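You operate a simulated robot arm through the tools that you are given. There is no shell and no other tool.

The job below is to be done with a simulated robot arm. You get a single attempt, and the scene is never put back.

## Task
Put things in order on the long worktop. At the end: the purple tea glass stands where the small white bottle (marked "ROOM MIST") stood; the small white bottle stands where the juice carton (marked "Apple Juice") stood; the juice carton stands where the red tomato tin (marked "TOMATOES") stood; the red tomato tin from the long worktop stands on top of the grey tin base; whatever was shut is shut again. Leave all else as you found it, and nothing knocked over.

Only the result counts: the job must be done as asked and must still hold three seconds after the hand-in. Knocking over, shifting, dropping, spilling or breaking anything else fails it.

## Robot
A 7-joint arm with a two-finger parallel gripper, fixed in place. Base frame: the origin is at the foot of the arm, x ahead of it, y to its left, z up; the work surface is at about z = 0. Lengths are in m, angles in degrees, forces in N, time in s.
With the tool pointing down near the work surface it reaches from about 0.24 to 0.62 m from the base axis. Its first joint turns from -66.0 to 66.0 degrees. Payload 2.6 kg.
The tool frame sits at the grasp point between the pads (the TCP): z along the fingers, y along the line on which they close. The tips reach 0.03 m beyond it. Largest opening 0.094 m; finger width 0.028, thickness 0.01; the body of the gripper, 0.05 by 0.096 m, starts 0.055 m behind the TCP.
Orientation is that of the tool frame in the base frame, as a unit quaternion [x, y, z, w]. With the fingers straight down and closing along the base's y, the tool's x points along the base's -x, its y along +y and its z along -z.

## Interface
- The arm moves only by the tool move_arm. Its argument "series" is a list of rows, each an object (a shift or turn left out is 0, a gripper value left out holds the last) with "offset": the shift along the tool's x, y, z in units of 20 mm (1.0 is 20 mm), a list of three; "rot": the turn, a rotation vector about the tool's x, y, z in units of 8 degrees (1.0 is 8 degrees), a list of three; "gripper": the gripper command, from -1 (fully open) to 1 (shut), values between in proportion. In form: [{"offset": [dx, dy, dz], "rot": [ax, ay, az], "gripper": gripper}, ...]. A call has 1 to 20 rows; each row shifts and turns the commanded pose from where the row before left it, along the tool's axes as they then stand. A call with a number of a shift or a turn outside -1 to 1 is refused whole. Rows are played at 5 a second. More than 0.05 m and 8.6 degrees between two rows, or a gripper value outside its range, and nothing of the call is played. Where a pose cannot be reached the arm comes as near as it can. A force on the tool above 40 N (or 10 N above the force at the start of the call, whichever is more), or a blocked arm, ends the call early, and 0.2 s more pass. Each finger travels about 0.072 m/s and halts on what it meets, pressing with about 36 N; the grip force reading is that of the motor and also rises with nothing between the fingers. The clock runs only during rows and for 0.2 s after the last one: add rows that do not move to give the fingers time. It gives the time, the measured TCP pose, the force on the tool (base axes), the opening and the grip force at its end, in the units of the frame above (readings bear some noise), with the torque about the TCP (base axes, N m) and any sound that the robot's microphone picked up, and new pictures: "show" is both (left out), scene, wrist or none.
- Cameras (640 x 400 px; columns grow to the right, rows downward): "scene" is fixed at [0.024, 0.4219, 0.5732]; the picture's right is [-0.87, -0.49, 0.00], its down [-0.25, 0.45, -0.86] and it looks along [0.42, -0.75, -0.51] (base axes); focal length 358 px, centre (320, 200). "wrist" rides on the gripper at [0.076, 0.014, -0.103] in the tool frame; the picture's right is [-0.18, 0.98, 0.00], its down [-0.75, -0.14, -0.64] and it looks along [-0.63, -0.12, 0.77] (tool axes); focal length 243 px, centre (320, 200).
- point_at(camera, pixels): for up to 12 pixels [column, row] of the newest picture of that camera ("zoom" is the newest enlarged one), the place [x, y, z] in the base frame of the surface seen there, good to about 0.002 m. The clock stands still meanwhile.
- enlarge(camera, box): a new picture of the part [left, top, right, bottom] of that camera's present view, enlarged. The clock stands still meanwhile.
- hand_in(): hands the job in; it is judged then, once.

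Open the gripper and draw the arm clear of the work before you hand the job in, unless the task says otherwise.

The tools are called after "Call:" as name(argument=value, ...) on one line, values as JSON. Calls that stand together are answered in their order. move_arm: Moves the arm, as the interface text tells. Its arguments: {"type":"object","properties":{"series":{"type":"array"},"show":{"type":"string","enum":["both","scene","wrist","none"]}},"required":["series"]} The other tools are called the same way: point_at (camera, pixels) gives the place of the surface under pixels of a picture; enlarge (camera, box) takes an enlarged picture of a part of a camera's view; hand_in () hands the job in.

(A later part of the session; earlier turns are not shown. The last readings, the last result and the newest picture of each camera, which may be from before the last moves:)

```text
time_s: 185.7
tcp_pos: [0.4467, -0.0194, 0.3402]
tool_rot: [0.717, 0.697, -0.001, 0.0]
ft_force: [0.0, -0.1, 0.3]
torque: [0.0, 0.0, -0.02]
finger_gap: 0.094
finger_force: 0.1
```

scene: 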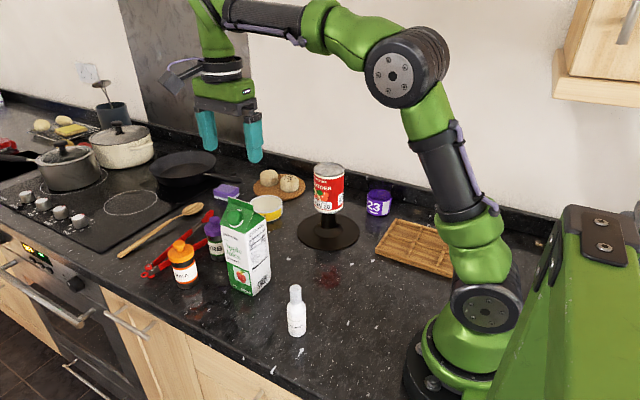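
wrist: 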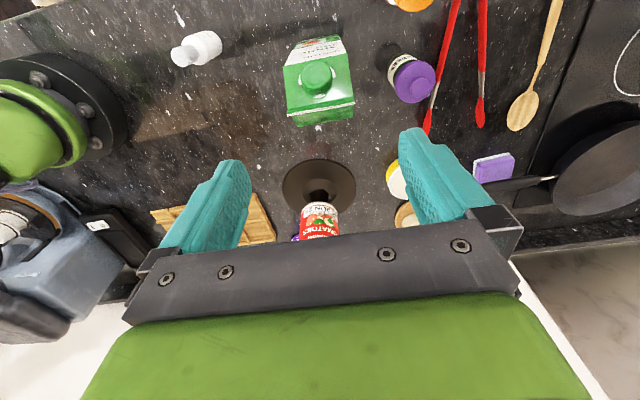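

The carton stands in the tin's former place. I'll measure its footprint and the bottle's exact position for the next move.

Call:
point_at(camera="scene", pixels=[[231, 284], [252, 293], [269, 277], [228, 240], [250, 246], [240, 285], [260, 283], [238, 203], [225, 225]])

Call:
enlarge(camera="scene", box=[270, 275, 330, 345])

Call:
point_at(camera="zoom", pixels=[[285, 80], [250, 200], [300, 200], [340, 200], [250, 330], [300, 345], [340, 330], [300, 260], [245, 260], [345, 260], [300, 355]])

Call:
point_at(camera="wrist", pixels=[[184, 55], [200, 48], [214, 43], [205, 35], [208, 60], [175, 60], [192, 50], [220, 42]])

```text
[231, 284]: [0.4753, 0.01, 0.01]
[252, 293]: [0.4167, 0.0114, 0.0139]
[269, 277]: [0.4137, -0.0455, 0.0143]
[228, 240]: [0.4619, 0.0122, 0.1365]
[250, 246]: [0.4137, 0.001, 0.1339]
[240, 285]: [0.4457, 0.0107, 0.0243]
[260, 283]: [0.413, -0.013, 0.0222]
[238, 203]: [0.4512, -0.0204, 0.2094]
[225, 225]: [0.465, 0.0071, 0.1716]
```

```text
5.71 times, centred on (300, 310) of scene
```

zoom: 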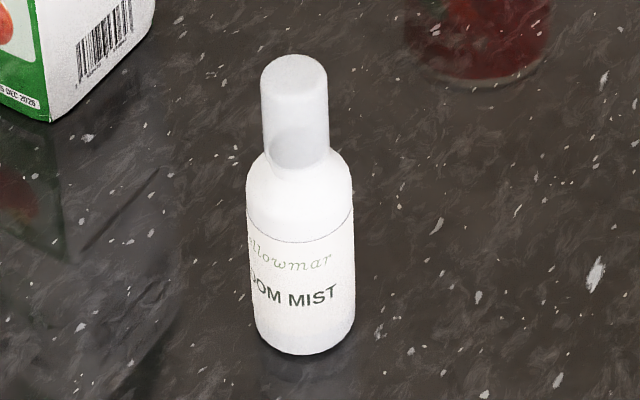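

```text
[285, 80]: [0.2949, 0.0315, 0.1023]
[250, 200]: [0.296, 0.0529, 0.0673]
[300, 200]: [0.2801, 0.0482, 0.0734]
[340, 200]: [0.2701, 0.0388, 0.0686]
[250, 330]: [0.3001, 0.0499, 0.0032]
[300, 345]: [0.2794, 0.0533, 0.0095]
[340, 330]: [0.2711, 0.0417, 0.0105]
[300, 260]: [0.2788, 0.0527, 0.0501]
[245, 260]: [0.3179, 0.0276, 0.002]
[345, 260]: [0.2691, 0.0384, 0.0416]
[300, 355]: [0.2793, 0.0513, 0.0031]
```

```text
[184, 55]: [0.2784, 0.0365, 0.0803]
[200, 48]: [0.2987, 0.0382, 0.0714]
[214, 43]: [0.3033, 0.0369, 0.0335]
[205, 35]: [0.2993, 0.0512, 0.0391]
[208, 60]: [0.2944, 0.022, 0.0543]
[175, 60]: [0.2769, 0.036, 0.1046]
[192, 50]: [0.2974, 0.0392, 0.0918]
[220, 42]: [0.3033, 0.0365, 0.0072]
```

The carton's new centre is (0.446,-0.022), matching the tin's old spot. The bottle's centre is (0.2865,0.037) with radius ≈17.5 mm; I'll move above it.

Call:
move_arm(series=[{"offset": [0.2, -0.6, 0]}, {"offset": [0.3, -0.9, 0]}, {"offset": [0.3, -0.95, 0]}, {"offset": [0.3, -0.95, 0]}, {"offset": [0.3, -0.95, 0]}, {"offset": [0.3, -0.95, 0]}, {"offset": [0.3, -0.95, 0.3]}, {"offset": [0.3, -0.95, 0.6]}, {"offset": [0.32, -0.87, 0.8]}, {"offset": [0, 0, 0.8]}, {"offset": [0, 0, 0.8]}, {"offset": [0, 0, 0.8]}, {}])

```text
time_s: 188.5
tcp_pos: [0.2864, 0.0378, 0.2569]
tool_rot: [0.717, 0.697, -0.002, -0.001]
ft_force: [0.9, 0.5, 0.0]
torque: [0.0, 0.02, 0.0]
finger_gap: 0.094
finger_force: 0.1
```

scene: 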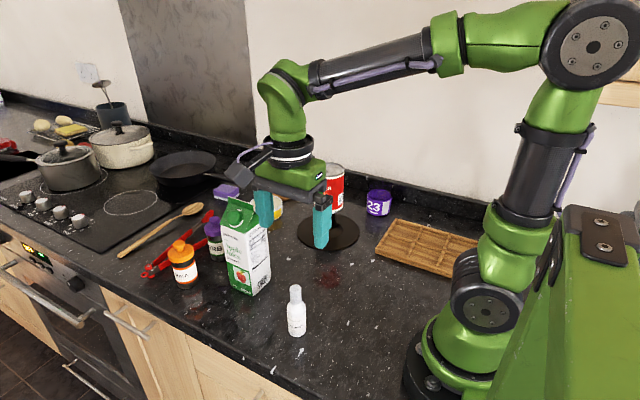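
wrist: 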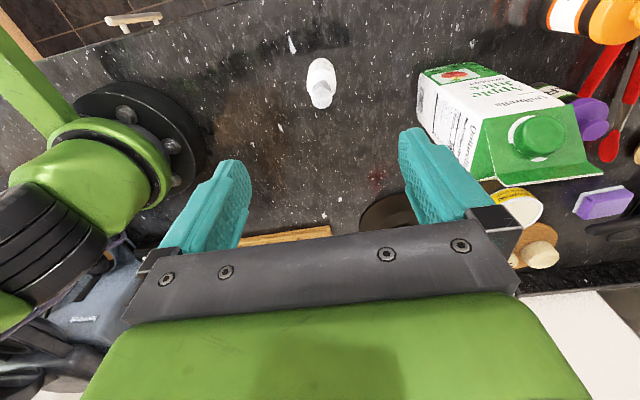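

The bottle is at wrist (321,82), near the hand's centre line. I'll measure it from here.

Call:
enlarge(camera="wrist", box=[290, 40, 350, 120])

Call:
point_at(camera="wrist", pixels=[[311, 75], [332, 75], [321, 75], [315, 92], [327, 92], [321, 96], [321, 103], [309, 68], [334, 68], [321, 62]])

```text
5.00 times, centred on (320, 80) of wrist
```

zoom: 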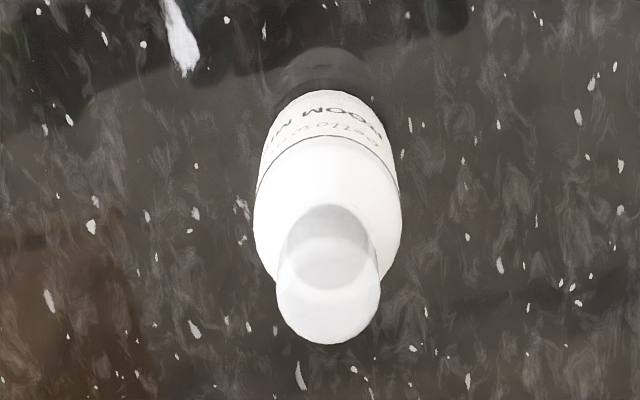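

```text
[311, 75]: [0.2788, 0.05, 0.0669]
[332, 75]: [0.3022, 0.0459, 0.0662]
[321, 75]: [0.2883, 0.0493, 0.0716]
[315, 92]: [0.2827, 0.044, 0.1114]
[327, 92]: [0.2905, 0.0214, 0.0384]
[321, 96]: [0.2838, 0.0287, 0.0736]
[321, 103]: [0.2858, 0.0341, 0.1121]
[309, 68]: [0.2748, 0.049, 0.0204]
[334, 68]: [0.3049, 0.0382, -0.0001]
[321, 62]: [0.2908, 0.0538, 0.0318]
```

The bottle axis is at about (0.2866,0.038), right under the hand. I'll descend to z≈0.068 and close softly.

Call:
move_arm(series=[{"offset": [0, 0, 1]}, {"offset": [0, 0, 1]}, {"offset": [0, 0, 1]}, {"offset": [0, 0, 1]}, {"offset": [0, 0, 1]}, {"offset": [0, 0, 1]}, {"offset": [0, 0, 1]}, {"offset": [0, 0, 0.9]}, {"offset": [0, 0, 0.8]}, {"offset": [0, 0, 0.7]}, {}])

```text
time_s: 190.9
tcp_pos: [0.2859, 0.0372, 0.0697]
tool_rot: [0.717, 0.697, -0.002, -0.001]
ft_force: [0.5, 0.5, 0.5]
torque: [0.01, -0.03, 0.01]
finger_gap: 0.094
finger_force: 0.2
```

scene: 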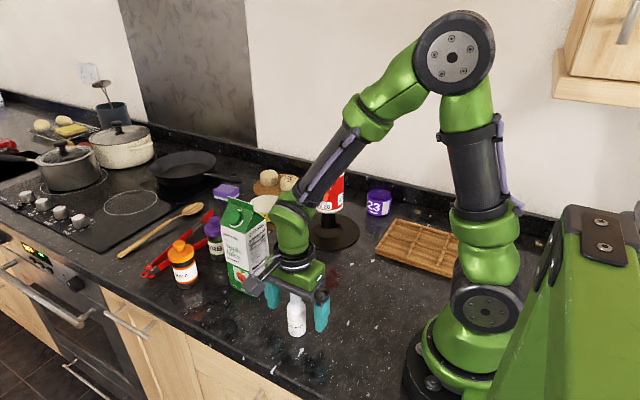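
wrist: 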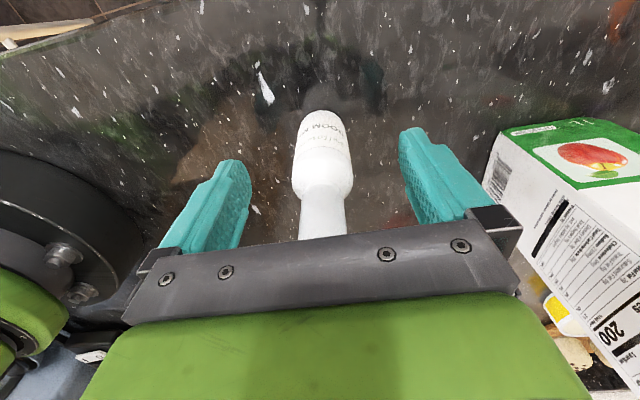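

The bottle is centred between the fingers. I'll close on it.

Call:
move_arm(series=[{"gripper": -0.3}, {"gripper": 0}, {"gripper": 0.15}, {"gripper": 0.3}, {"gripper": 1}, {"gripper": 1}], show="wrist")

```text
time_s: 192.3
tcp_pos: [0.2851, 0.0384, 0.071]
tool_rot: [0.718, 0.696, -0.001, 0.0]
ft_force: [0.1, 0.4, 0.3]
torque: [0.04, 0.01, 0.02]
finger_gap: 0.0326
finger_force: 36.4
```

wrist: 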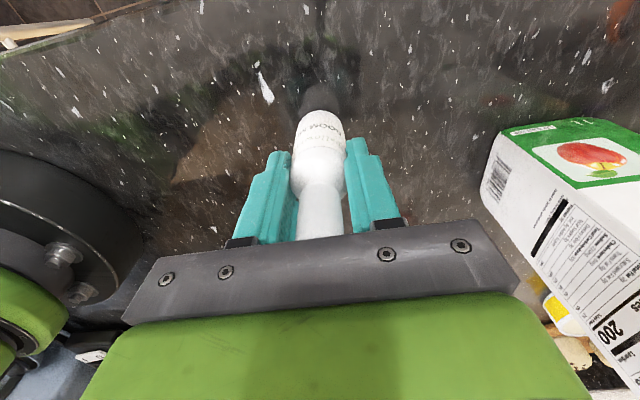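

The bottle looks slightly changed in the grip (a dark shape at (322,97)). I'll enlarge to check that it's still upright.

Call:
enlarge(camera="wrist", box=[260, 70, 380, 250])

Call:
enlarge(camera="scene", box=[240, 230, 350, 350])

Call:
point_at(camera="wrist", pixels=[[320, 113], [320, 125], [320, 140], [320, 160], [320, 185], [320, 215], [303, 125], [340, 125], [322, 98]])

```text
2.22 times, centred on (320, 160) of wrist
```

zoom: 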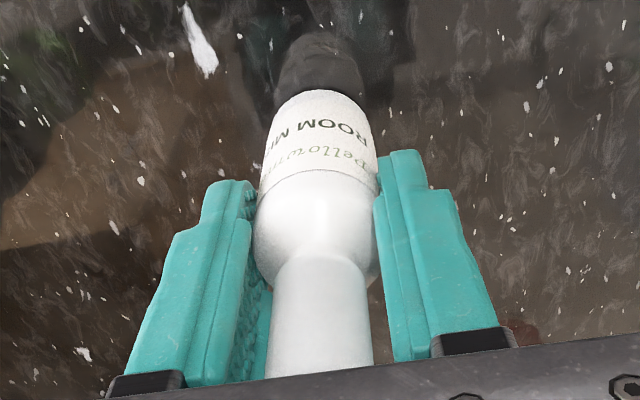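

```text
3.33 times, centred on (295, 290) of scene
```

zoom: 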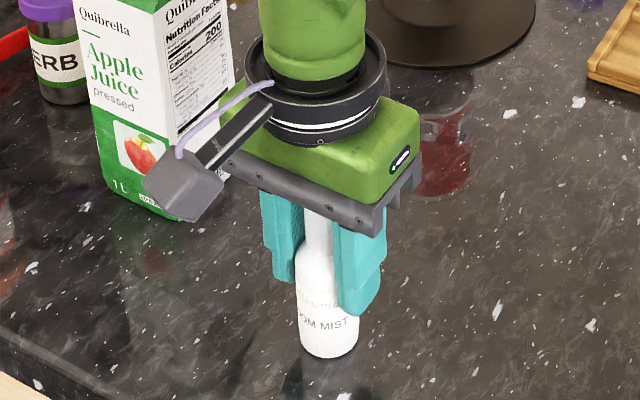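

```text
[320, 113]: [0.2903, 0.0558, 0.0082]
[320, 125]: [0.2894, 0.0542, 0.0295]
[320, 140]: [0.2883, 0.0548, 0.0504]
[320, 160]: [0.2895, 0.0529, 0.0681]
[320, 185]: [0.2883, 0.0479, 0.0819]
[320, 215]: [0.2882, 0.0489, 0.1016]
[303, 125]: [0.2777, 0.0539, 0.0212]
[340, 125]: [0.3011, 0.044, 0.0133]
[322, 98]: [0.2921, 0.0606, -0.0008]
```

The dark shape is just a reflection; the bottle is upright in the grip. I'll lift it 60 mm and check.

Call:
move_arm(series=[{"offset": [0, 0, -0.3]}, {"offset": [0, 0, -0.6]}, {"offset": [0, 0, -0.8]}, {"offset": [0, 0, -0.8]}, {"offset": [0, 0, -0.5]}, {}])

```text
time_s: 193.7
tcp_pos: [0.2867, 0.0369, 0.1315]
tool_rot: [0.718, 0.697, -0.002, 0.0]
ft_force: [0.5, -0.3, 0.1]
torque: [-0.01, 0.02, -0.01]
finger_gap: 0.0327
finger_force: 36.1
```

scene: 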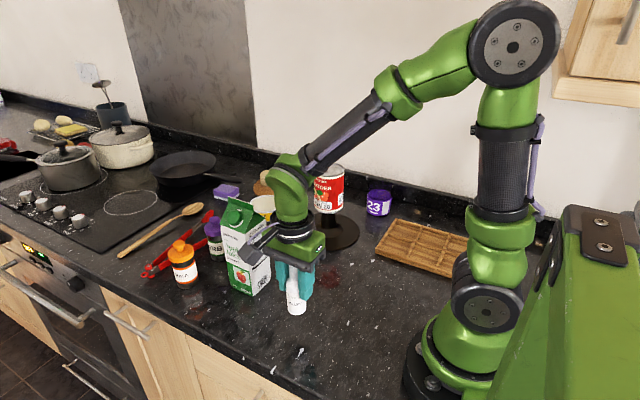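
wrist: 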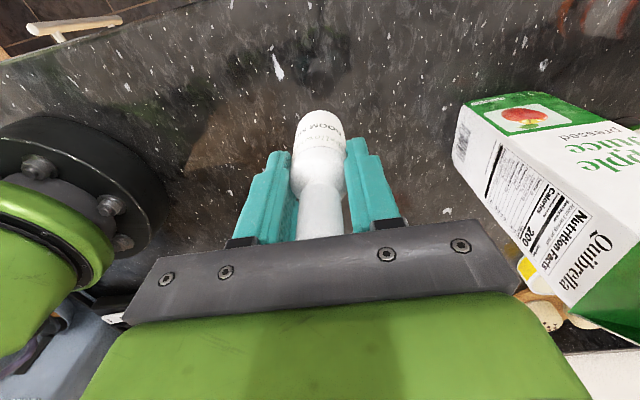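

The bottle is lifted cleanly. I'll carry it to the carton's former place (0.3065,-0.1035).

Call:
move_arm(series=[{"offset": [-0.5, 0.1, 0]}, {"offset": [-0.85, 0.15, 0]}, {"offset": [-0.9, 0.16, 0]}, {"offset": [-0.9, 0.16, 0]}, {"offset": [-0.9, 0.16, 0]}, {"offset": [-0.9, 0.16, 0]}, {"offset": [-0.9, 0.16, 0]}, {"offset": [-0.8, 0.14, 0]}, {"offset": [-0.38, 0.04, 0]}, {}])

```text
time_s: 195.9
tcp_pos: [0.307, -0.1046, 0.1297]
tool_rot: [0.717, 0.697, -0.001, -0.001]
ft_force: [0.0, 0.1, -1.1]
torque: [0.0, 0.02, 0.01]
finger_gap: 0.0326
finger_force: 36.1
```

scene: 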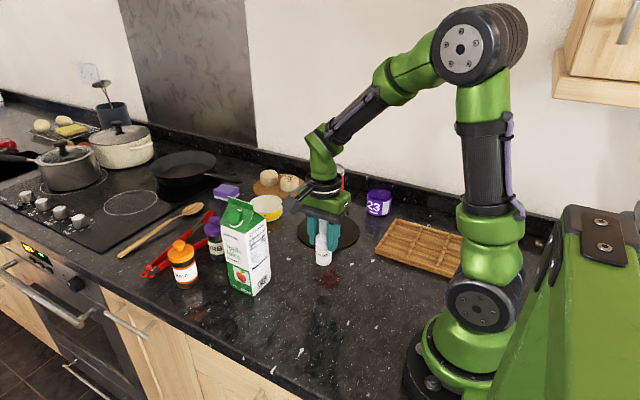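
wrist: 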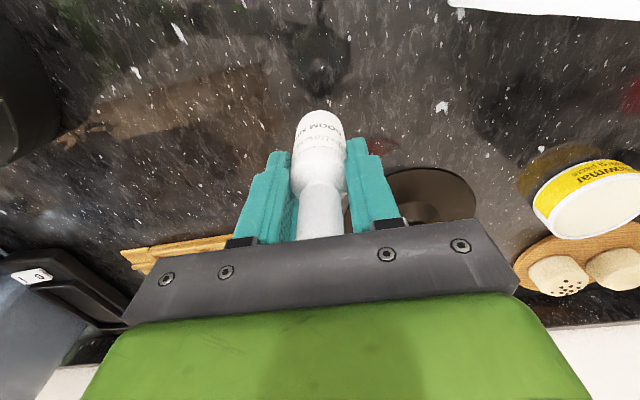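

Over the spot. I'll lower nearly all the way (pick height was ≈0.070).

Call:
move_arm(series=[{"offset": [0, 0.0, 0.4]}, {"offset": [0, 0, 0.7]}, {"offset": [0, 0, 0.7]}, {"offset": [0, 0, 0.6]}, {"offset": [0, 0, 0.35]}, {}], show="none")

Call:
move_arm(series=[{"offset": [0, 0, 0.1]}, {}], show="none")

Call:
move_arm(series=[{"offset": [0, 0, 0.06]}, {}], show="none")

```text
time_s: 197.3
tcp_pos: [0.3071, -0.1044, 0.0738]
tool_rot: [0.717, 0.697, -0.001, -0.001]
ft_force: [0.4, 0.2, -1.4]
torque: [-0.03, -0.05, 0.0]
finger_gap: 0.0325
finger_force: 35.9
```

```text
time_s: 197.9
tcp_pos: [0.3069, -0.1043, 0.0724]
tool_rot: [0.717, 0.697, -0.002, 0.0]
ft_force: [0.4, 0.9, -1.1]
torque: [-0.01, -0.02, 0.0]
finger_gap: 0.0322
finger_force: 36.1
```

```text
time_s: 198.5
tcp_pos: [0.3054, -0.1047, 0.072]
tool_rot: [0.717, 0.697, -0.002, -0.001]
ft_force: [0.6, -0.5, -1.1]
torque: [-0.02, -0.02, -0.01]
finger_gap: 0.0322
finger_force: 36.0
```

Not touching yet (−1.1 N). I'll keep lowering in ~1 mm steps.

Call:
move_arm(series=[{"offset": [0, 0, 0.06]}, {}], show="none")

Call:
move_arm(series=[{"offset": [0, 0, 0.06]}, {}], show="none")

Call:
move_arm(series=[{"offset": [0, 0, 0.04]}, {}], show="none")

```text
time_s: 199.1
tcp_pos: [0.306, -0.1045, 0.0698]
tool_rot: [0.718, 0.696, -0.002, -0.001]
ft_force: [0.0, -0.9, 0.1]
torque: [0.01, 0.01, 0.0]
finger_gap: 0.0327
finger_force: 35.7
```

```text
time_s: 199.7
tcp_pos: [0.3075, -0.1045, 0.0696]
tool_rot: [0.718, 0.696, -0.001, 0.001]
ft_force: [-7.4, 1.5, 23.7]
torque: [0.07, 0.44, -0.02]
finger_gap: 0.0327
finger_force: 36.3
```

```text
time_s: 200.3
tcp_pos: [0.3074, -0.1047, 0.0705]
tool_rot: [0.718, 0.696, 0.0, 0.0]
ft_force: [-3.6, 1.1, 8.7]
torque: [-0.02, 0.11, -0.02]
finger_gap: 0.0325
finger_force: 36.0
stopped in row 2: the force on the tool passed its limit at 40 N (the readings are from after the stop); the commanded pose is now the measured one
```

It is firmly on the worktop now (limit reached, 8.7 N left). I'll ease up half a millimetre and open the fingers slowly.

Call:
move_arm(series=[{"offset": [0, 0, -0.03]}, {"gripper": 0.28}, {"gripper": 0.2}, {"gripper": 0}, {"gripper": -0.4}, {"gripper": -0.8}, {"gripper": -1}, {"gripper": -1}])

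```text
time_s: 202.1
tcp_pos: [0.307, -0.1043, 0.0703]
tool_rot: [0.718, 0.696, -0.001, 0.001]
ft_force: [0.5, -0.1, 0.0]
torque: [-0.01, 0.0, 0.02]
finger_gap: 0.0943
finger_force: 0.0
```

scene: 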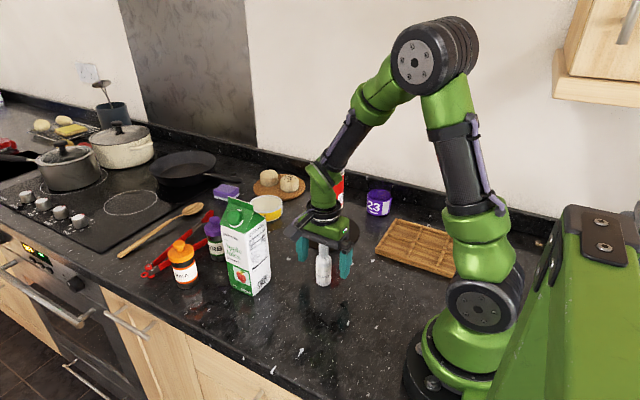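
wrist: 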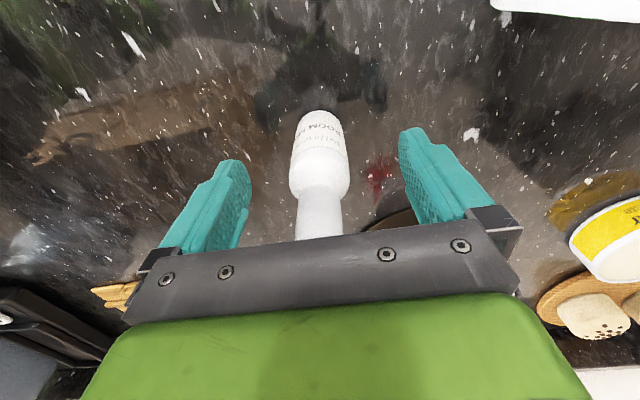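

The bottle stands in the carton's old place. I'll rise straight up, then head toward the glass at safe height.

Call:
move_arm(series=[{"offset": [0, 0, -0.5]}, {"offset": [0, 0, -0.9]}, {"offset": [0, 0, -1]}, {"offset": [0, 0, -1]}, {"offset": [0, 0, -1]}, {"offset": [0, 0, -1]}, {"offset": [0, 0, -1]}, {"offset": [0, 0, -1]}, {"offset": [0, 0, -1]}, {"offset": [0, 0, -1]}, {"offset": [0, 0, -1]}, {"offset": [0, 0, -1]}, {"offset": [0, 0, -1]}, {}])

```text
time_s: 205.1
tcp_pos: [0.3073, -0.104, 0.3177]
tool_rot: [0.718, 0.696, -0.001, 0.001]
ft_force: [-0.3, 0.2, -0.2]
torque: [-0.01, -0.03, 0.02]
finger_gap: 0.0943
finger_force: 0.1
```

scene: 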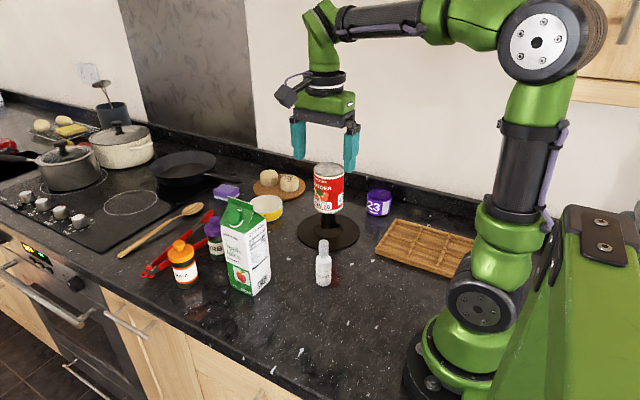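
wrist: 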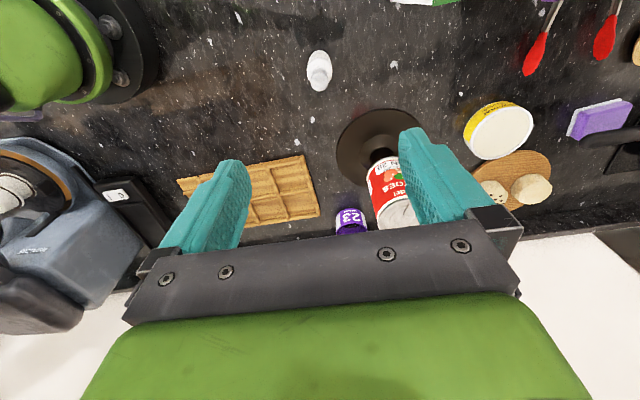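

The bottle stands well. Now the glass: I'll measure it together with the tray's nearest corner and the upstand behind it.

Call:
enlarge(camera="wrist", box=[290, 150, 410, 250])

Call:
point_at(camera="wrist", pixels=[[303, 157], [318, 212], [310, 185], [320, 220], [350, 212], [338, 225], [363, 222], [330, 228], [300, 232], [280, 235]])

Call:
point_at(camera="scene", pixels=[[400, 221], [378, 252], [393, 230], [366, 185], [366, 178], [400, 190], [400, 183], [420, 205], [379, 190], [405, 225], [412, 200]])

```text
4.00 times, centred on (350, 200) of wrist
```

zoom: 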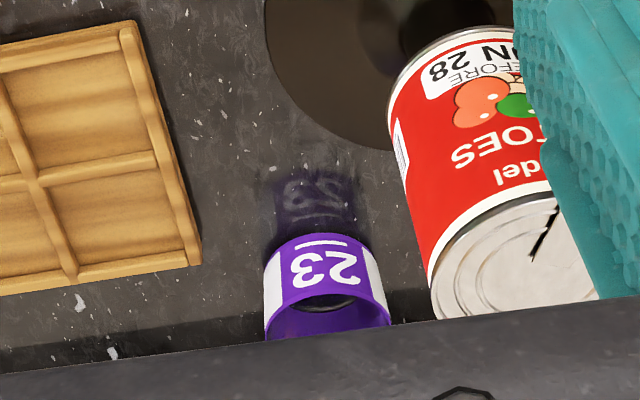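

```text
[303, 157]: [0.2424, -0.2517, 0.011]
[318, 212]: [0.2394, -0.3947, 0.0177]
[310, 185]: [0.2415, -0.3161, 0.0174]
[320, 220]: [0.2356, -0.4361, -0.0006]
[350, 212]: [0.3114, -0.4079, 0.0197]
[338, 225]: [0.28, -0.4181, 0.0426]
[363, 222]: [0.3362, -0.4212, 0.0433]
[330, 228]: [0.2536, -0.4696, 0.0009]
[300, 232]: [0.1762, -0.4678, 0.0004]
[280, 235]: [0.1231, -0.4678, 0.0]
```

```text
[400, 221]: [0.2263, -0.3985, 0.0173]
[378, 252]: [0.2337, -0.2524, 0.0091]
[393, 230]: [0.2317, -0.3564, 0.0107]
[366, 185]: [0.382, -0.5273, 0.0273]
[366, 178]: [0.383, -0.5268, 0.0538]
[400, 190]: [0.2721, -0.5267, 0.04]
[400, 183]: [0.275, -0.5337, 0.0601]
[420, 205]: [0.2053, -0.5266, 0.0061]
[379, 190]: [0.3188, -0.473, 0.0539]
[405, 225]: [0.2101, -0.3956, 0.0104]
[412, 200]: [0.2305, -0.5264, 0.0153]
```

Wall upstand is at y≈-0.527, tray edge at x≈0.242; the glass centre is about (0.308,-0.441), radius ≈0.034. I'll move above it at this height, keeping the same tool turn.

Call:
move_arm(series=[{"offset": [-0.7, 0.03, 0]}, {"offset": [-0.95, 0.03, 0]}, {"offset": [-0.95, 0.03, 0]}, {"offset": [-0.95, 0.03, 0]}, {"offset": [-0.95, 0.03, 0]}, {"offset": [-0.95, 0.03, 0]}, {"offset": [-0.95, 0.03, 0]}, {"offset": [-0.95, 0.03, 0]}, {"offset": [-0.95, 0.03, 0]}, {"offset": [-0.95, 0.03, 0]}, {"offset": [-0.95, 0.03, 0]}, {"offset": [-0.95, 0.03, 0]}, {"offset": [-0.95, 0.03, 0]}, {"offset": [-0.95, 0.03, 0]}, {"offset": [-0.95, 0.03, 0]}, {"offset": [-0.95, 0.03, 0]}, {"offset": [-0.95, 0.03, 0]}, {"offset": [-0.94, 0.02, 0]}, {}])

```text
time_s: 209.1
tcp_pos: [0.3069, -0.4407, 0.319]
tool_rot: [0.718, 0.696, 0.0, 0.0]
ft_force: [-0.3, 0.1, 0.0]
torque: [0.03, -0.01, -0.02]
finger_gap: 0.0939
finger_force: 0.1
```

scene: 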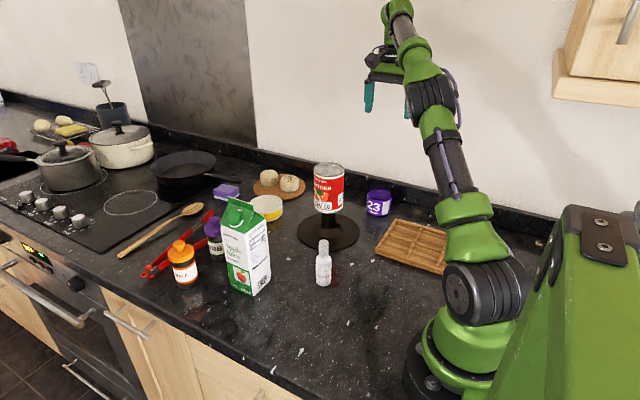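
wrist: 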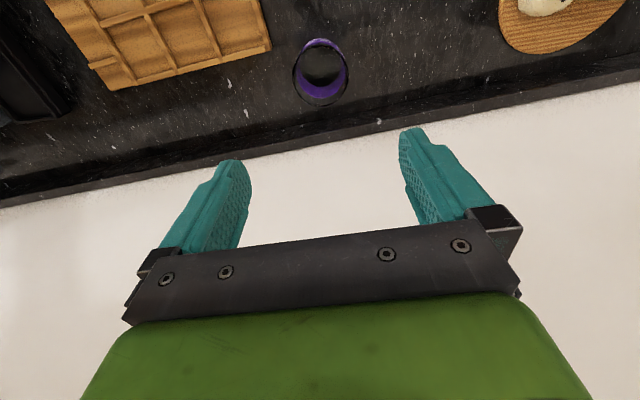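

Call:
enlarge(camera="wrist", box=[270, 20, 370, 120])

Call:
point_at(camera="zoom", pixels=[[208, 215], [425, 200], [315, 330], [320, 110], [240, 290], [395, 290], [315, 240], [300, 90], [260, 130], [390, 140], [315, 190], [360, 270]])

```text
4.00 times, centred on (320, 70) of wrist
```

zoom: 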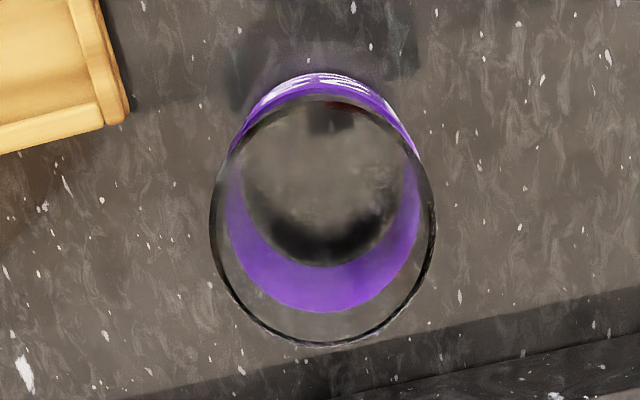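

```text
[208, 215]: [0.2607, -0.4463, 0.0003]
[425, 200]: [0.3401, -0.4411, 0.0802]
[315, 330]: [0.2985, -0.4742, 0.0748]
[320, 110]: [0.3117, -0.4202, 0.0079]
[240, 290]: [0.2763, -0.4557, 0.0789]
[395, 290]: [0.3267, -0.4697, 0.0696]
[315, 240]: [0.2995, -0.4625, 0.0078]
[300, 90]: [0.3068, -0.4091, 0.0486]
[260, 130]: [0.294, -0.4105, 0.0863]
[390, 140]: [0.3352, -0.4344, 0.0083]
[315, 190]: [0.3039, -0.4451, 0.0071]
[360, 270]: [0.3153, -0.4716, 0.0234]
```

The glass is empty (floor seen at z≈0.007) with its rim centred at (0.3076,-0.441) and radius ≈0.036. I'll descend to z≈0.05 around it.

Call:
move_arm(series=[{"offset": [0, 0.03, 1]}, {"offset": [0, 0, 1]}, {"offset": [0, 0, 1]}, {"offset": [0, 0, 1]}, {"offset": [0, 0, 1]}, {"offset": [0, 0, 1]}, {"offset": [0, 0, 1]}, {"offset": [0, 0, 1]}, {"offset": [0, 0, 1]}, {"offset": [0, 0, 1]}, {"offset": [0, 0, 1]}, {"offset": [0, 0, 0.9]}, {"offset": [0, 0, 0.8]}, {"offset": [0, 0, 0.8]}, {}])

```text
time_s: 212.3
tcp_pos: [0.3085, -0.4408, 0.0483]
tool_rot: [0.719, 0.695, -0.001, 0.0]
ft_force: [0.3, 0.0, 0.4]
torque: [-0.04, 0.01, 0.0]
finger_gap: 0.0941
finger_force: 0.1
```

scene: 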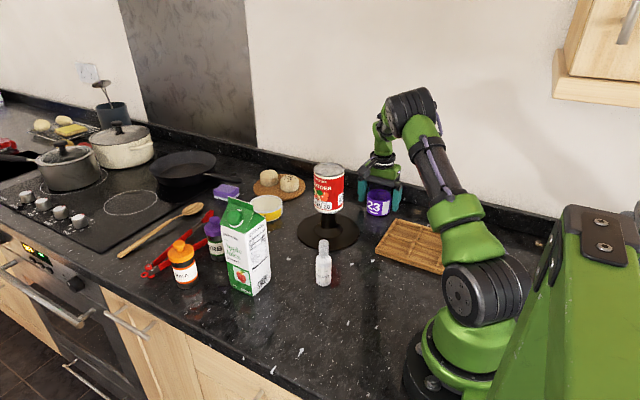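
wrist: 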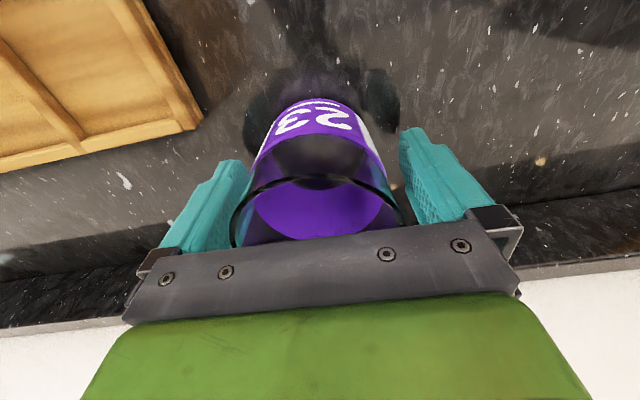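

The glass is between the fingers. I'll close in small steps and watch the gap and grip force.

Call:
move_arm(series=[{"gripper": -0.7}, {"gripper": -0.6}, {"gripper": -0.55}, {"gripper": -0.5}, {}], show="wrist")

```text
time_s: 213.5
tcp_pos: [0.3085, -0.4408, 0.0485]
tool_rot: [0.718, 0.696, -0.001, 0.0]
ft_force: [-0.7, -0.4, 0.0]
torque: [-0.05, -0.03, -0.01]
finger_gap: 0.073
finger_force: 36.0
```

wrist: 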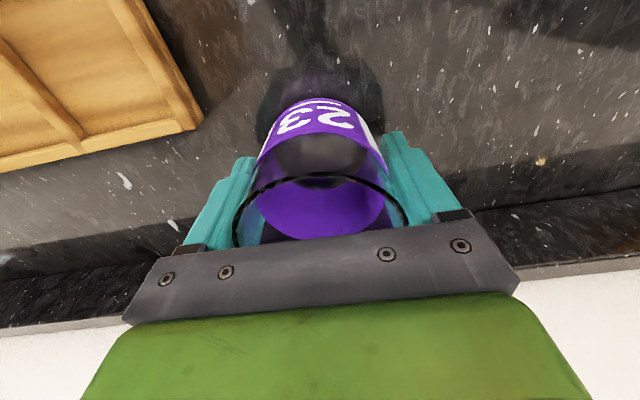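

Gripped at gap 0.073. I'll lift gently straight up.

Call:
move_arm(series=[{"offset": [0, 0, -0.2]}, {"offset": [0, 0, -0.4]}, {"offset": [0, 0, -0.6]}, {"offset": [0, 0, -0.6]}, {}], show="wrist")

```text
time_s: 214.7
tcp_pos: [0.3079, -0.4411, 0.083]
tool_rot: [0.718, 0.696, -0.001, 0.0]
ft_force: [-0.5, 0.0, -3.2]
torque: [0.03, 0.02, 0.01]
finger_gap: 0.0731
finger_force: 36.3
```

wrist: 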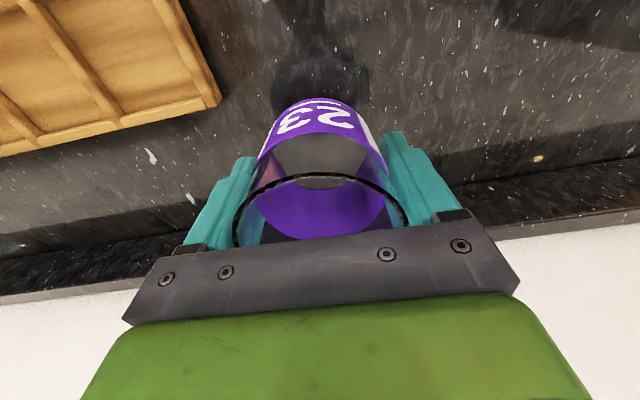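

It holds (3.2 N). I'll raise it smoothly to about z=0.29, well above the tin and bottle.

Call:
move_arm(series=[{"offset": [0, 0, -0.4]}, {"offset": [0, 0, -0.7]}, {"offset": [0, 0, -0.7]}, {"offset": [0, 0, -0.7]}, {"offset": [0, 0, -0.7]}, {"offset": [0, 0, -0.7]}, {"offset": [0, 0, -0.7]}, {"offset": [0, 0, -0.7]}, {"offset": [0, 0, -0.7]}, {"offset": [0, 0, -0.7]}, {"offset": [0, 0, -0.7]}, {"offset": [0, 0, -0.7]}, {"offset": [0, 0, -0.7]}, {"offset": [0, 0, -0.7]}, {"offset": [0, 0, -0.7]}, {"offset": [0, 0, -0.3]}, {}])

```text
time_s: 218.3
tcp_pos: [0.307, -0.4409, 0.2944]
tool_rot: [0.718, 0.696, -0.001, 0.001]
ft_force: [0.6, 0.5, -2.9]
torque: [-0.01, -0.02, 0.01]
finger_gap: 0.0728
finger_force: 35.9
```

scene: 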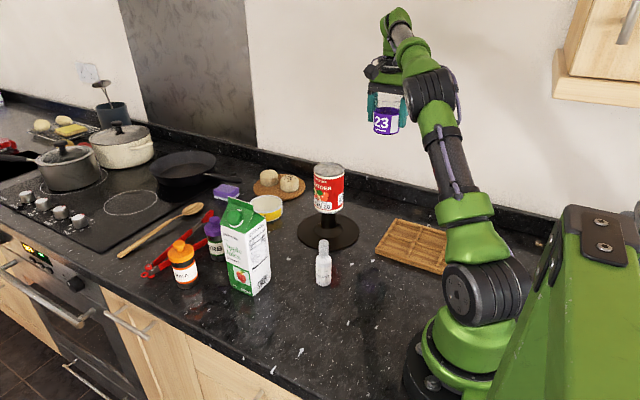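
wrist: 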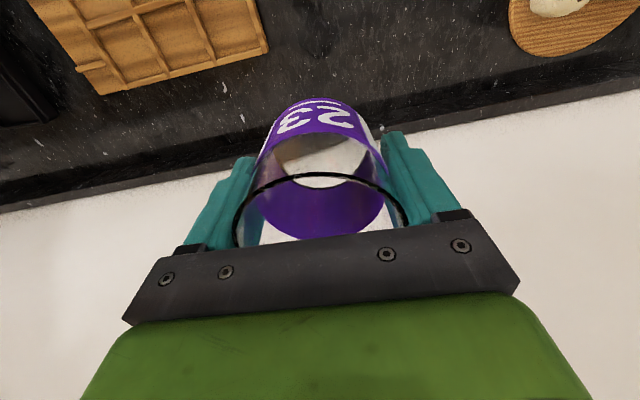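

The glass is high and upright (its bottom at ≈0.246). I'll carry it across steadily toward the bottle's former place, first half.

Call:
move_arm(series=[{"offset": [0.3, -0.1, 0]}, {"offset": [0.6, -0.11, 0]}, {"offset": [0.8, -0.11, 0]}, {"offset": [0.8, -0.11, 0]}, {"offset": [0.8, -0.11, 0]}, {"offset": [0.8, -0.11, 0]}, {"offset": [0.8, -0.11, 0]}, {"offset": [0.8, -0.11, 0]}, {"offset": [0.8, -0.11, 0]}, {"offset": [0.8, -0.11, 0]}, {"offset": [0.8, -0.11, 0]}, {"offset": [0.8, -0.11, 0]}, {"offset": [0.8, -0.11, 0]}, {"offset": [0.8, -0.11, 0]}, {"offset": [0.8, -0.11, 0]}, {"offset": [0.8, -0.06, 0]}, {"offset": [0.6, 0, 0]}, {"offset": [0.3, 0, 0]}, {}])

```text
time_s: 222.3
tcp_pos: [0.2824, -0.1798, 0.2928]
tool_rot: [0.718, 0.696, -0.001, 0.0]
ft_force: [-0.1, 0.2, -2.9]
torque: [0.0, 0.0, 0.0]
finger_gap: 0.073
finger_force: 35.5
```

scene: 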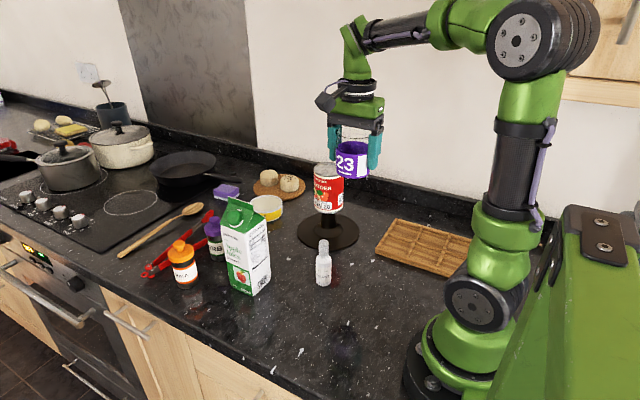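
wrist: 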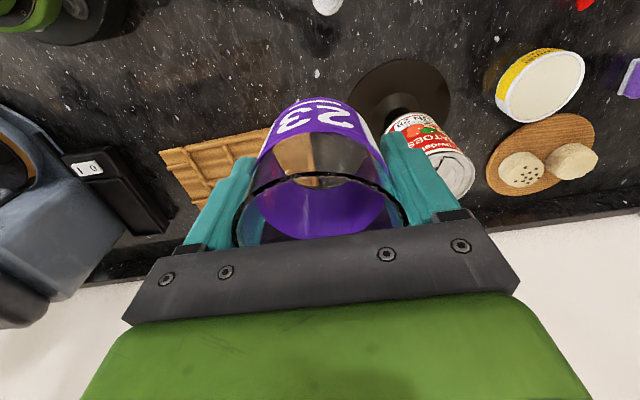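

Second half: I'll continue to the bottle's former position (0.2866,0.038).

Call:
move_arm(series=[{"offset": [0.3, 0, 0]}, {"offset": [0.6, -0.02, 0]}, {"offset": [0.8, -0.01, 0]}, {"offset": [0.8, -0.01, 0]}, {"offset": [0.8, -0.01, 0]}, {"offset": [0.8, -0.01, 0]}, {"offset": [0.8, -0.01, 0]}, {"offset": [0.8, -0.01, 0]}, {"offset": [0.8, -0.01, 0]}, {"offset": [0.8, -0.01, 0]}, {"offset": [0.8, 0, 0]}, {"offset": [0.8, 0, 0]}, {"offset": [0.8, 0, 0]}, {"offset": [0.7, 0, 0]}, {"offset": [0.48, 0, 0]}, {}])

```text
time_s: 225.7
tcp_pos: [0.2861, 0.0382, 0.2934]
tool_rot: [0.719, 0.696, -0.001, 0.0]
ft_force: [0.8, 0.2, -2.3]
torque: [-0.01, 0.0, 0.0]
finger_gap: 0.0729
finger_force: 35.7
```

scene: 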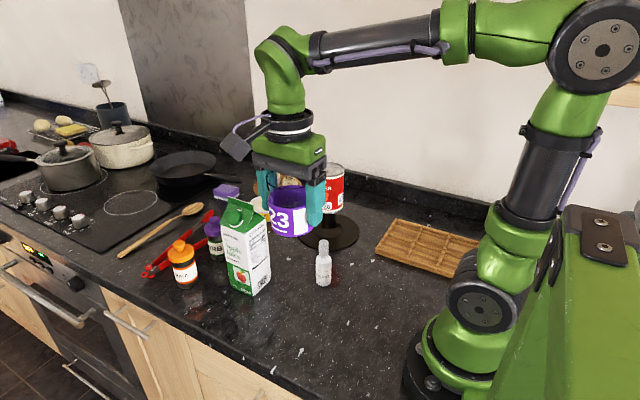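
wrist: 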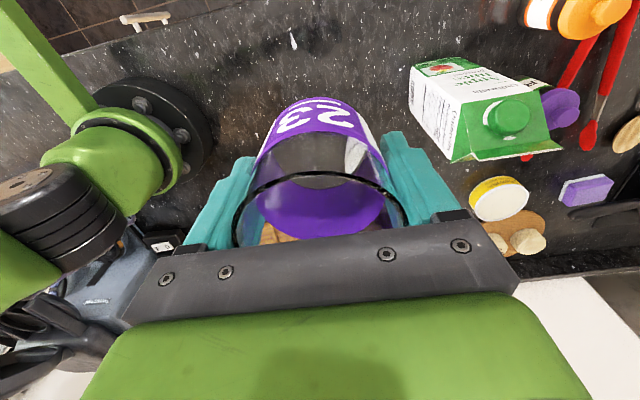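

Over the spot. I'll lower it smoothly to just above the worktop.

Call:
move_arm(series=[{"offset": [0, 0, 0.4]}, {"offset": [0, 0, 0.8]}, {"offset": [0, 0, 0.8]}, {"offset": [0, 0, 0.8]}, {"offset": [0, 0, 0.8]}, {"offset": [0, 0, 0.8]}, {"offset": [0, 0, 0.8]}, {"offset": [0, 0, 0.8]}, {"offset": [0, 0, 0.8]}, {"offset": [0, 0, 0.8]}, {"offset": [0, 0, 0.8]}, {"offset": [0, 0, 0.8]}, {"offset": [0, 0, 0.8]}, {"offset": [0, 0, 0.8]}, {"offset": [0, 0, 0.5]}, {"offset": [0, 0, 0.3]}, {}])

```text
time_s: 229.3
tcp_pos: [0.2859, 0.0365, 0.0613]
tool_rot: [0.718, 0.696, -0.001, 0.0]
ft_force: [0.6, 0.4, -3.3]
torque: [-0.04, -0.01, -0.01]
finger_gap: 0.0726
finger_force: 35.4
```

scene: 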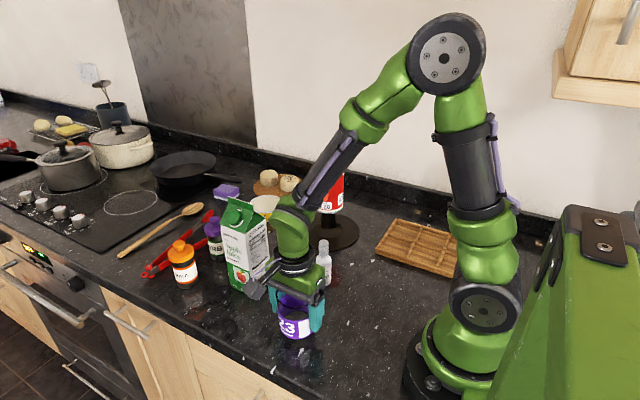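
wrist: 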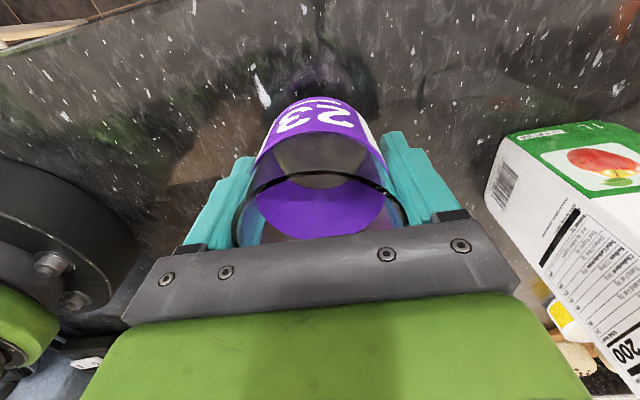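

About 12 mm to go. I'll lower in small steps until the weight is taken by the worktop.

Call:
move_arm(series=[{"offset": [0, 0, 0.2]}, {"offset": [0, 0, 0.2]}, {}], show="none")

Call:
move_arm(series=[{"offset": [0, 0, 0.08]}, {}], show="none")

Call:
move_arm(series=[{"offset": [0, 0, 0.06]}, {}], show="none")

```text
time_s: 230.1
tcp_pos: [0.2866, 0.0376, 0.054]
tool_rot: [0.718, 0.696, -0.001, 0.0]
ft_force: [0.0, -0.3, -3.3]
torque: [-0.02, 0.0, 0.02]
finger_gap: 0.0725
finger_force: 35.3
```

```text
time_s: 230.7
tcp_pos: [0.2872, 0.0369, 0.0519]
tool_rot: [0.718, 0.696, 0.0, 0.001]
ft_force: [0.2, 0.2, -2.6]
torque: [0.01, 0.01, 0.04]
finger_gap: 0.0725
finger_force: 36.4
```

```text
time_s: 231.3
tcp_pos: [0.2861, 0.036, 0.0525]
tool_rot: [0.718, 0.696, 0.0, 0.0]
ft_force: [0.6, 0.8, -2.4]
torque: [0.0, -0.02, -0.03]
finger_gap: 0.0726
finger_force: 35.6
```

Call:
move_arm(series=[{"offset": [0, 0, 0.05]}, {}], show="none")

Call:
move_arm(series=[{"offset": [0, 0, 0.05]}, {}], show="none")

```text
time_s: 231.9
tcp_pos: [0.287, 0.0373, 0.0495]
tool_rot: [0.718, 0.696, -0.001, 0.001]
ft_force: [-0.3, 0.1, -2.6]
torque: [0.0, -0.02, 0.02]
finger_gap: 0.0727
finger_force: 36.0
```

```text
time_s: 232.5
tcp_pos: [0.2875, 0.0377, 0.0495]
tool_rot: [0.717, 0.697, -0.001, 0.0]
ft_force: [-0.4, 0.0, -3.5]
torque: [-0.02, -0.02, -0.01]
finger_gap: 0.0728
finger_force: 36.8
```

Still −3 N of weight at z≈0.0495; I'll continue with 0.8 mm steps.

Call:
move_arm(series=[{"offset": [0, 0, 0.04]}, {}], show="none")

Call:
move_arm(series=[{"offset": [0, 0, 0.03]}, {}], show="none")

```text
time_s: 233.1
tcp_pos: [0.2868, 0.0373, 0.0478]
tool_rot: [0.718, 0.696, -0.002, 0.001]
ft_force: [-0.5, 1.0, -2.7]
torque: [-0.01, 0.0, -0.02]
finger_gap: 0.0728
finger_force: 35.7
```

```text
time_s: 233.7
tcp_pos: [0.2863, 0.0363, 0.0471]
tool_rot: [0.718, 0.696, 0.0, 0.001]
ft_force: [-4.2, -0.2, 7.8]
torque: [0.03, -0.12, 0.0]
finger_gap: 0.0729
finger_force: 36.0
```

Touchdown (+7.8 N). I'll open the fingers slowly.

Call:
move_arm(series=[{"offset": [0, 0, -0.02]}, {"gripper": -0.58}, {"gripper": -0.64}, {"gripper": -0.7}, {"gripper": -0.8}, {"gripper": -0.9}, {"gripper": -1}, {"gripper": -1}])

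```text
time_s: 235.5
tcp_pos: [0.2866, 0.038, 0.0482]
tool_rot: [0.719, 0.695, -0.001, 0.001]
ft_force: [-0.4, 0.5, 0.7]
torque: [-0.01, 0.0, 0.0]
finger_gap: 0.0938
finger_force: 0.1
```

scene: 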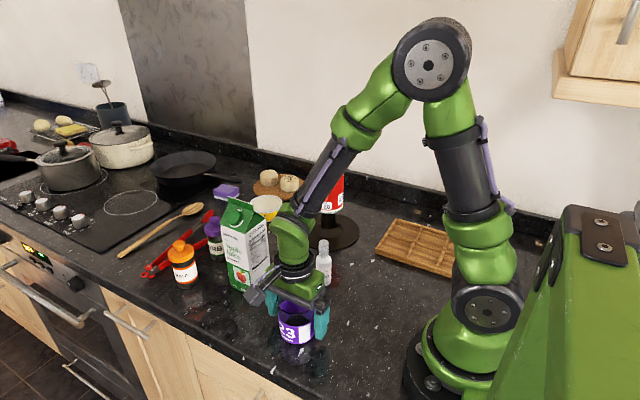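
wrist: 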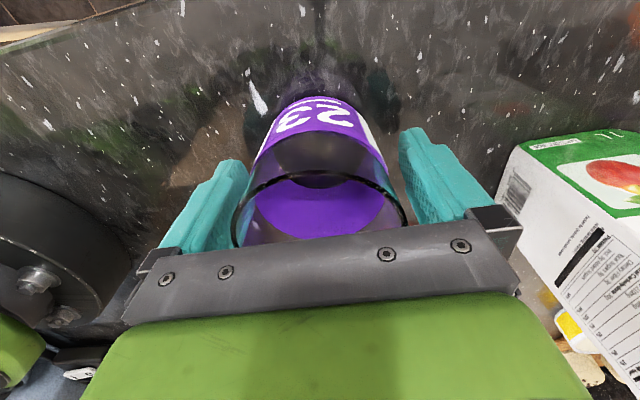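

The glass stands free between the open fingers. I'll rise straight up and clear.

Call:
move_arm(series=[{"offset": [0, 0, -0.4]}, {"offset": [0, 0, -0.7]}, {"offset": [0, 0, -0.9]}, {"offset": [0, 0, -1]}, {"offset": [0, 0, -1]}, {"offset": [0, 0, -1]}, {"offset": [0, 0, -1]}, {"offset": [0, 0, -1]}, {"offset": [0, 0, -1]}, {"offset": [0, 0, -1]}, {"offset": [0, 0, -1]}, {"offset": [0, 0, -1]}, {"offset": [0, 0, -1]}, {"offset": [0, 0, -1]}, {"offset": [0, 0, -1]}, {}])

```text
time_s: 238.9
tcp_pos: [0.2857, 0.0374, 0.3287]
tool_rot: [0.718, 0.696, -0.001, 0.0]
ft_force: [-0.6, -0.2, 0.2]
torque: [-0.01, 0.0, -0.01]
finger_gap: 0.0938
finger_force: 0.1
```

scene: 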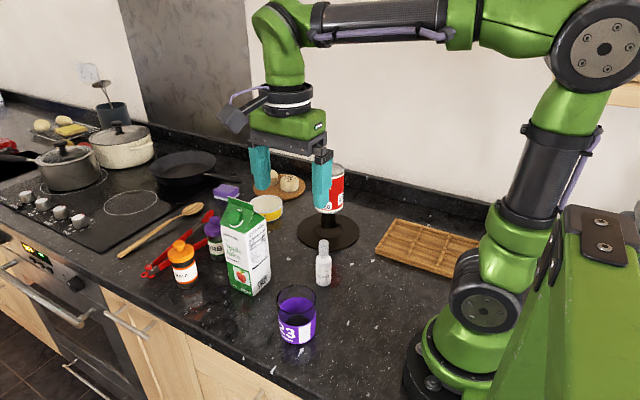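
wrist: 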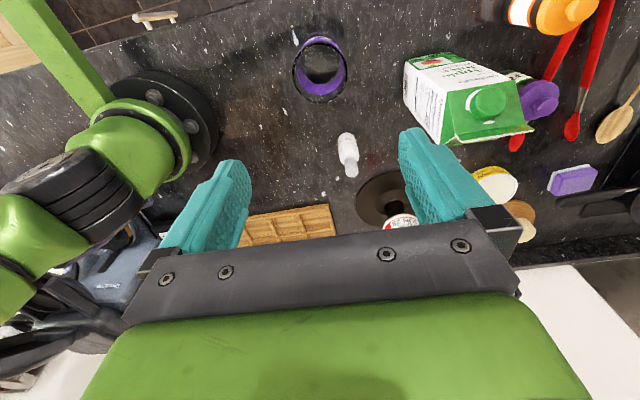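

All four items are placed. I'll move the arm out to the front, where I can also verify that both drawers are flush.

Call:
move_arm(series=[{"offset": [0, 0, -1]}, {"offset": [0, 0, -1]}, {"offset": [0.6, 0, -1]}, {"offset": [1, 0, 0]}, {"offset": [1, 0, 0]}, {"offset": [1, 0.1, 0]}, {"offset": [1, 0.1, 0]}, {"offset": [1, 0.1, 0]}, {"offset": [1, 0.1, 0]}, {"offset": [1, 0.1, 0]}, {"offset": [1, 0.1, 0]}, {"offset": [1, 0.1, 0]}, {"offset": [1, 0.1, 0]}, {"offset": [1, 0.1, 0]}, {"offset": [1, 0.1, 0]}, {"offset": [1, 0.1, 0]}, {"offset": [1, 0.1, 0]}, {"offset": [1, 0.1, 0]}, {}])

```text
time_s: 242.9
tcp_pos: [0.3223, 0.3481, 0.3871]
tool_rot: [0.718, 0.696, -0.001, 0.001]
ft_force: [-0.3, -0.9, 0.0]
torque: [0.01, -0.01, -0.01]
finger_gap: 0.0938
finger_force: 0.1
```

scene: 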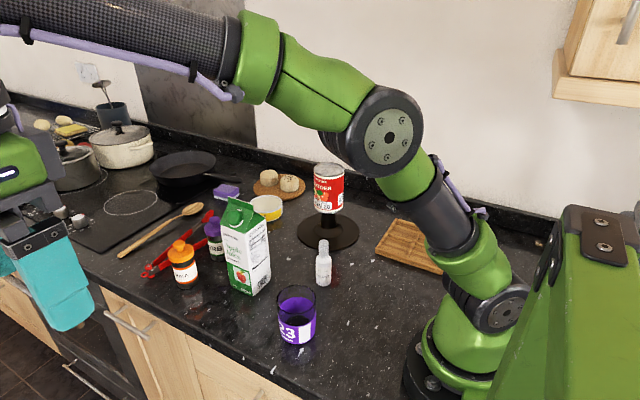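
wrist: 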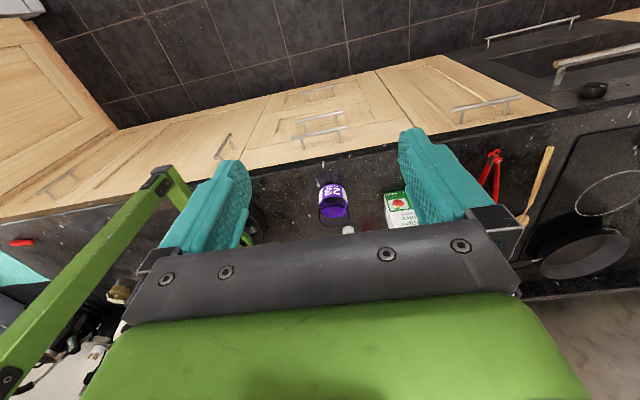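

Call:
enlarge(camera="wrist", box=[220, 70, 460, 220])

Call:
point_at(camera="zoom", pixels=[[200, 180], [440, 140], [130, 200], [480, 150], [300, 100], [230, 120], [290, 165], [290, 140], [150, 130], [560, 140], [100, 200], [200, 150]])

Call:
enlarge(camera="scene", box=[200, 150, 380, 350])

```text
2.67 times, centred on (340, 145) of wrist
```

zoom: 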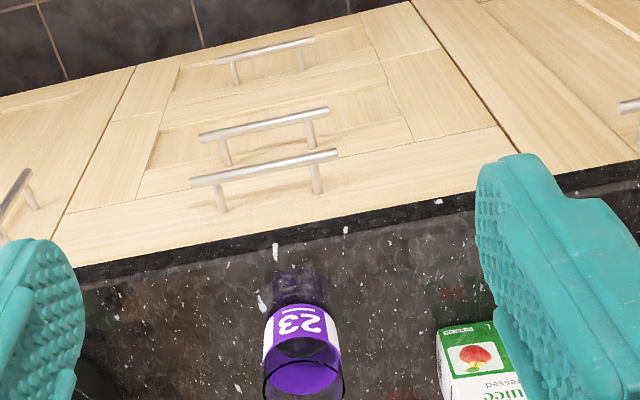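

```text
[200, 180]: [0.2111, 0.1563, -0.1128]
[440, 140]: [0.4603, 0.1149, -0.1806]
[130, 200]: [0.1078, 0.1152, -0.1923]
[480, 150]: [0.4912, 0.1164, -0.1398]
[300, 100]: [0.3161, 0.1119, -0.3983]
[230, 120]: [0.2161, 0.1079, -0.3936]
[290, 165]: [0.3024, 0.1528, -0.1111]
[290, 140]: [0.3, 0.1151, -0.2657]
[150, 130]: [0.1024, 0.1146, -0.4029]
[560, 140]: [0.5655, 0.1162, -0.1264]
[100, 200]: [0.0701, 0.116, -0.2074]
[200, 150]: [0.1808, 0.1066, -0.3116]
```

```text
2.00 times, centred on (290, 250) of scene
```

zoom: 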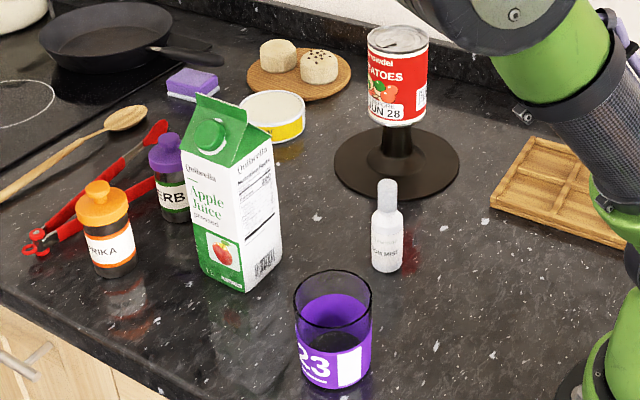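

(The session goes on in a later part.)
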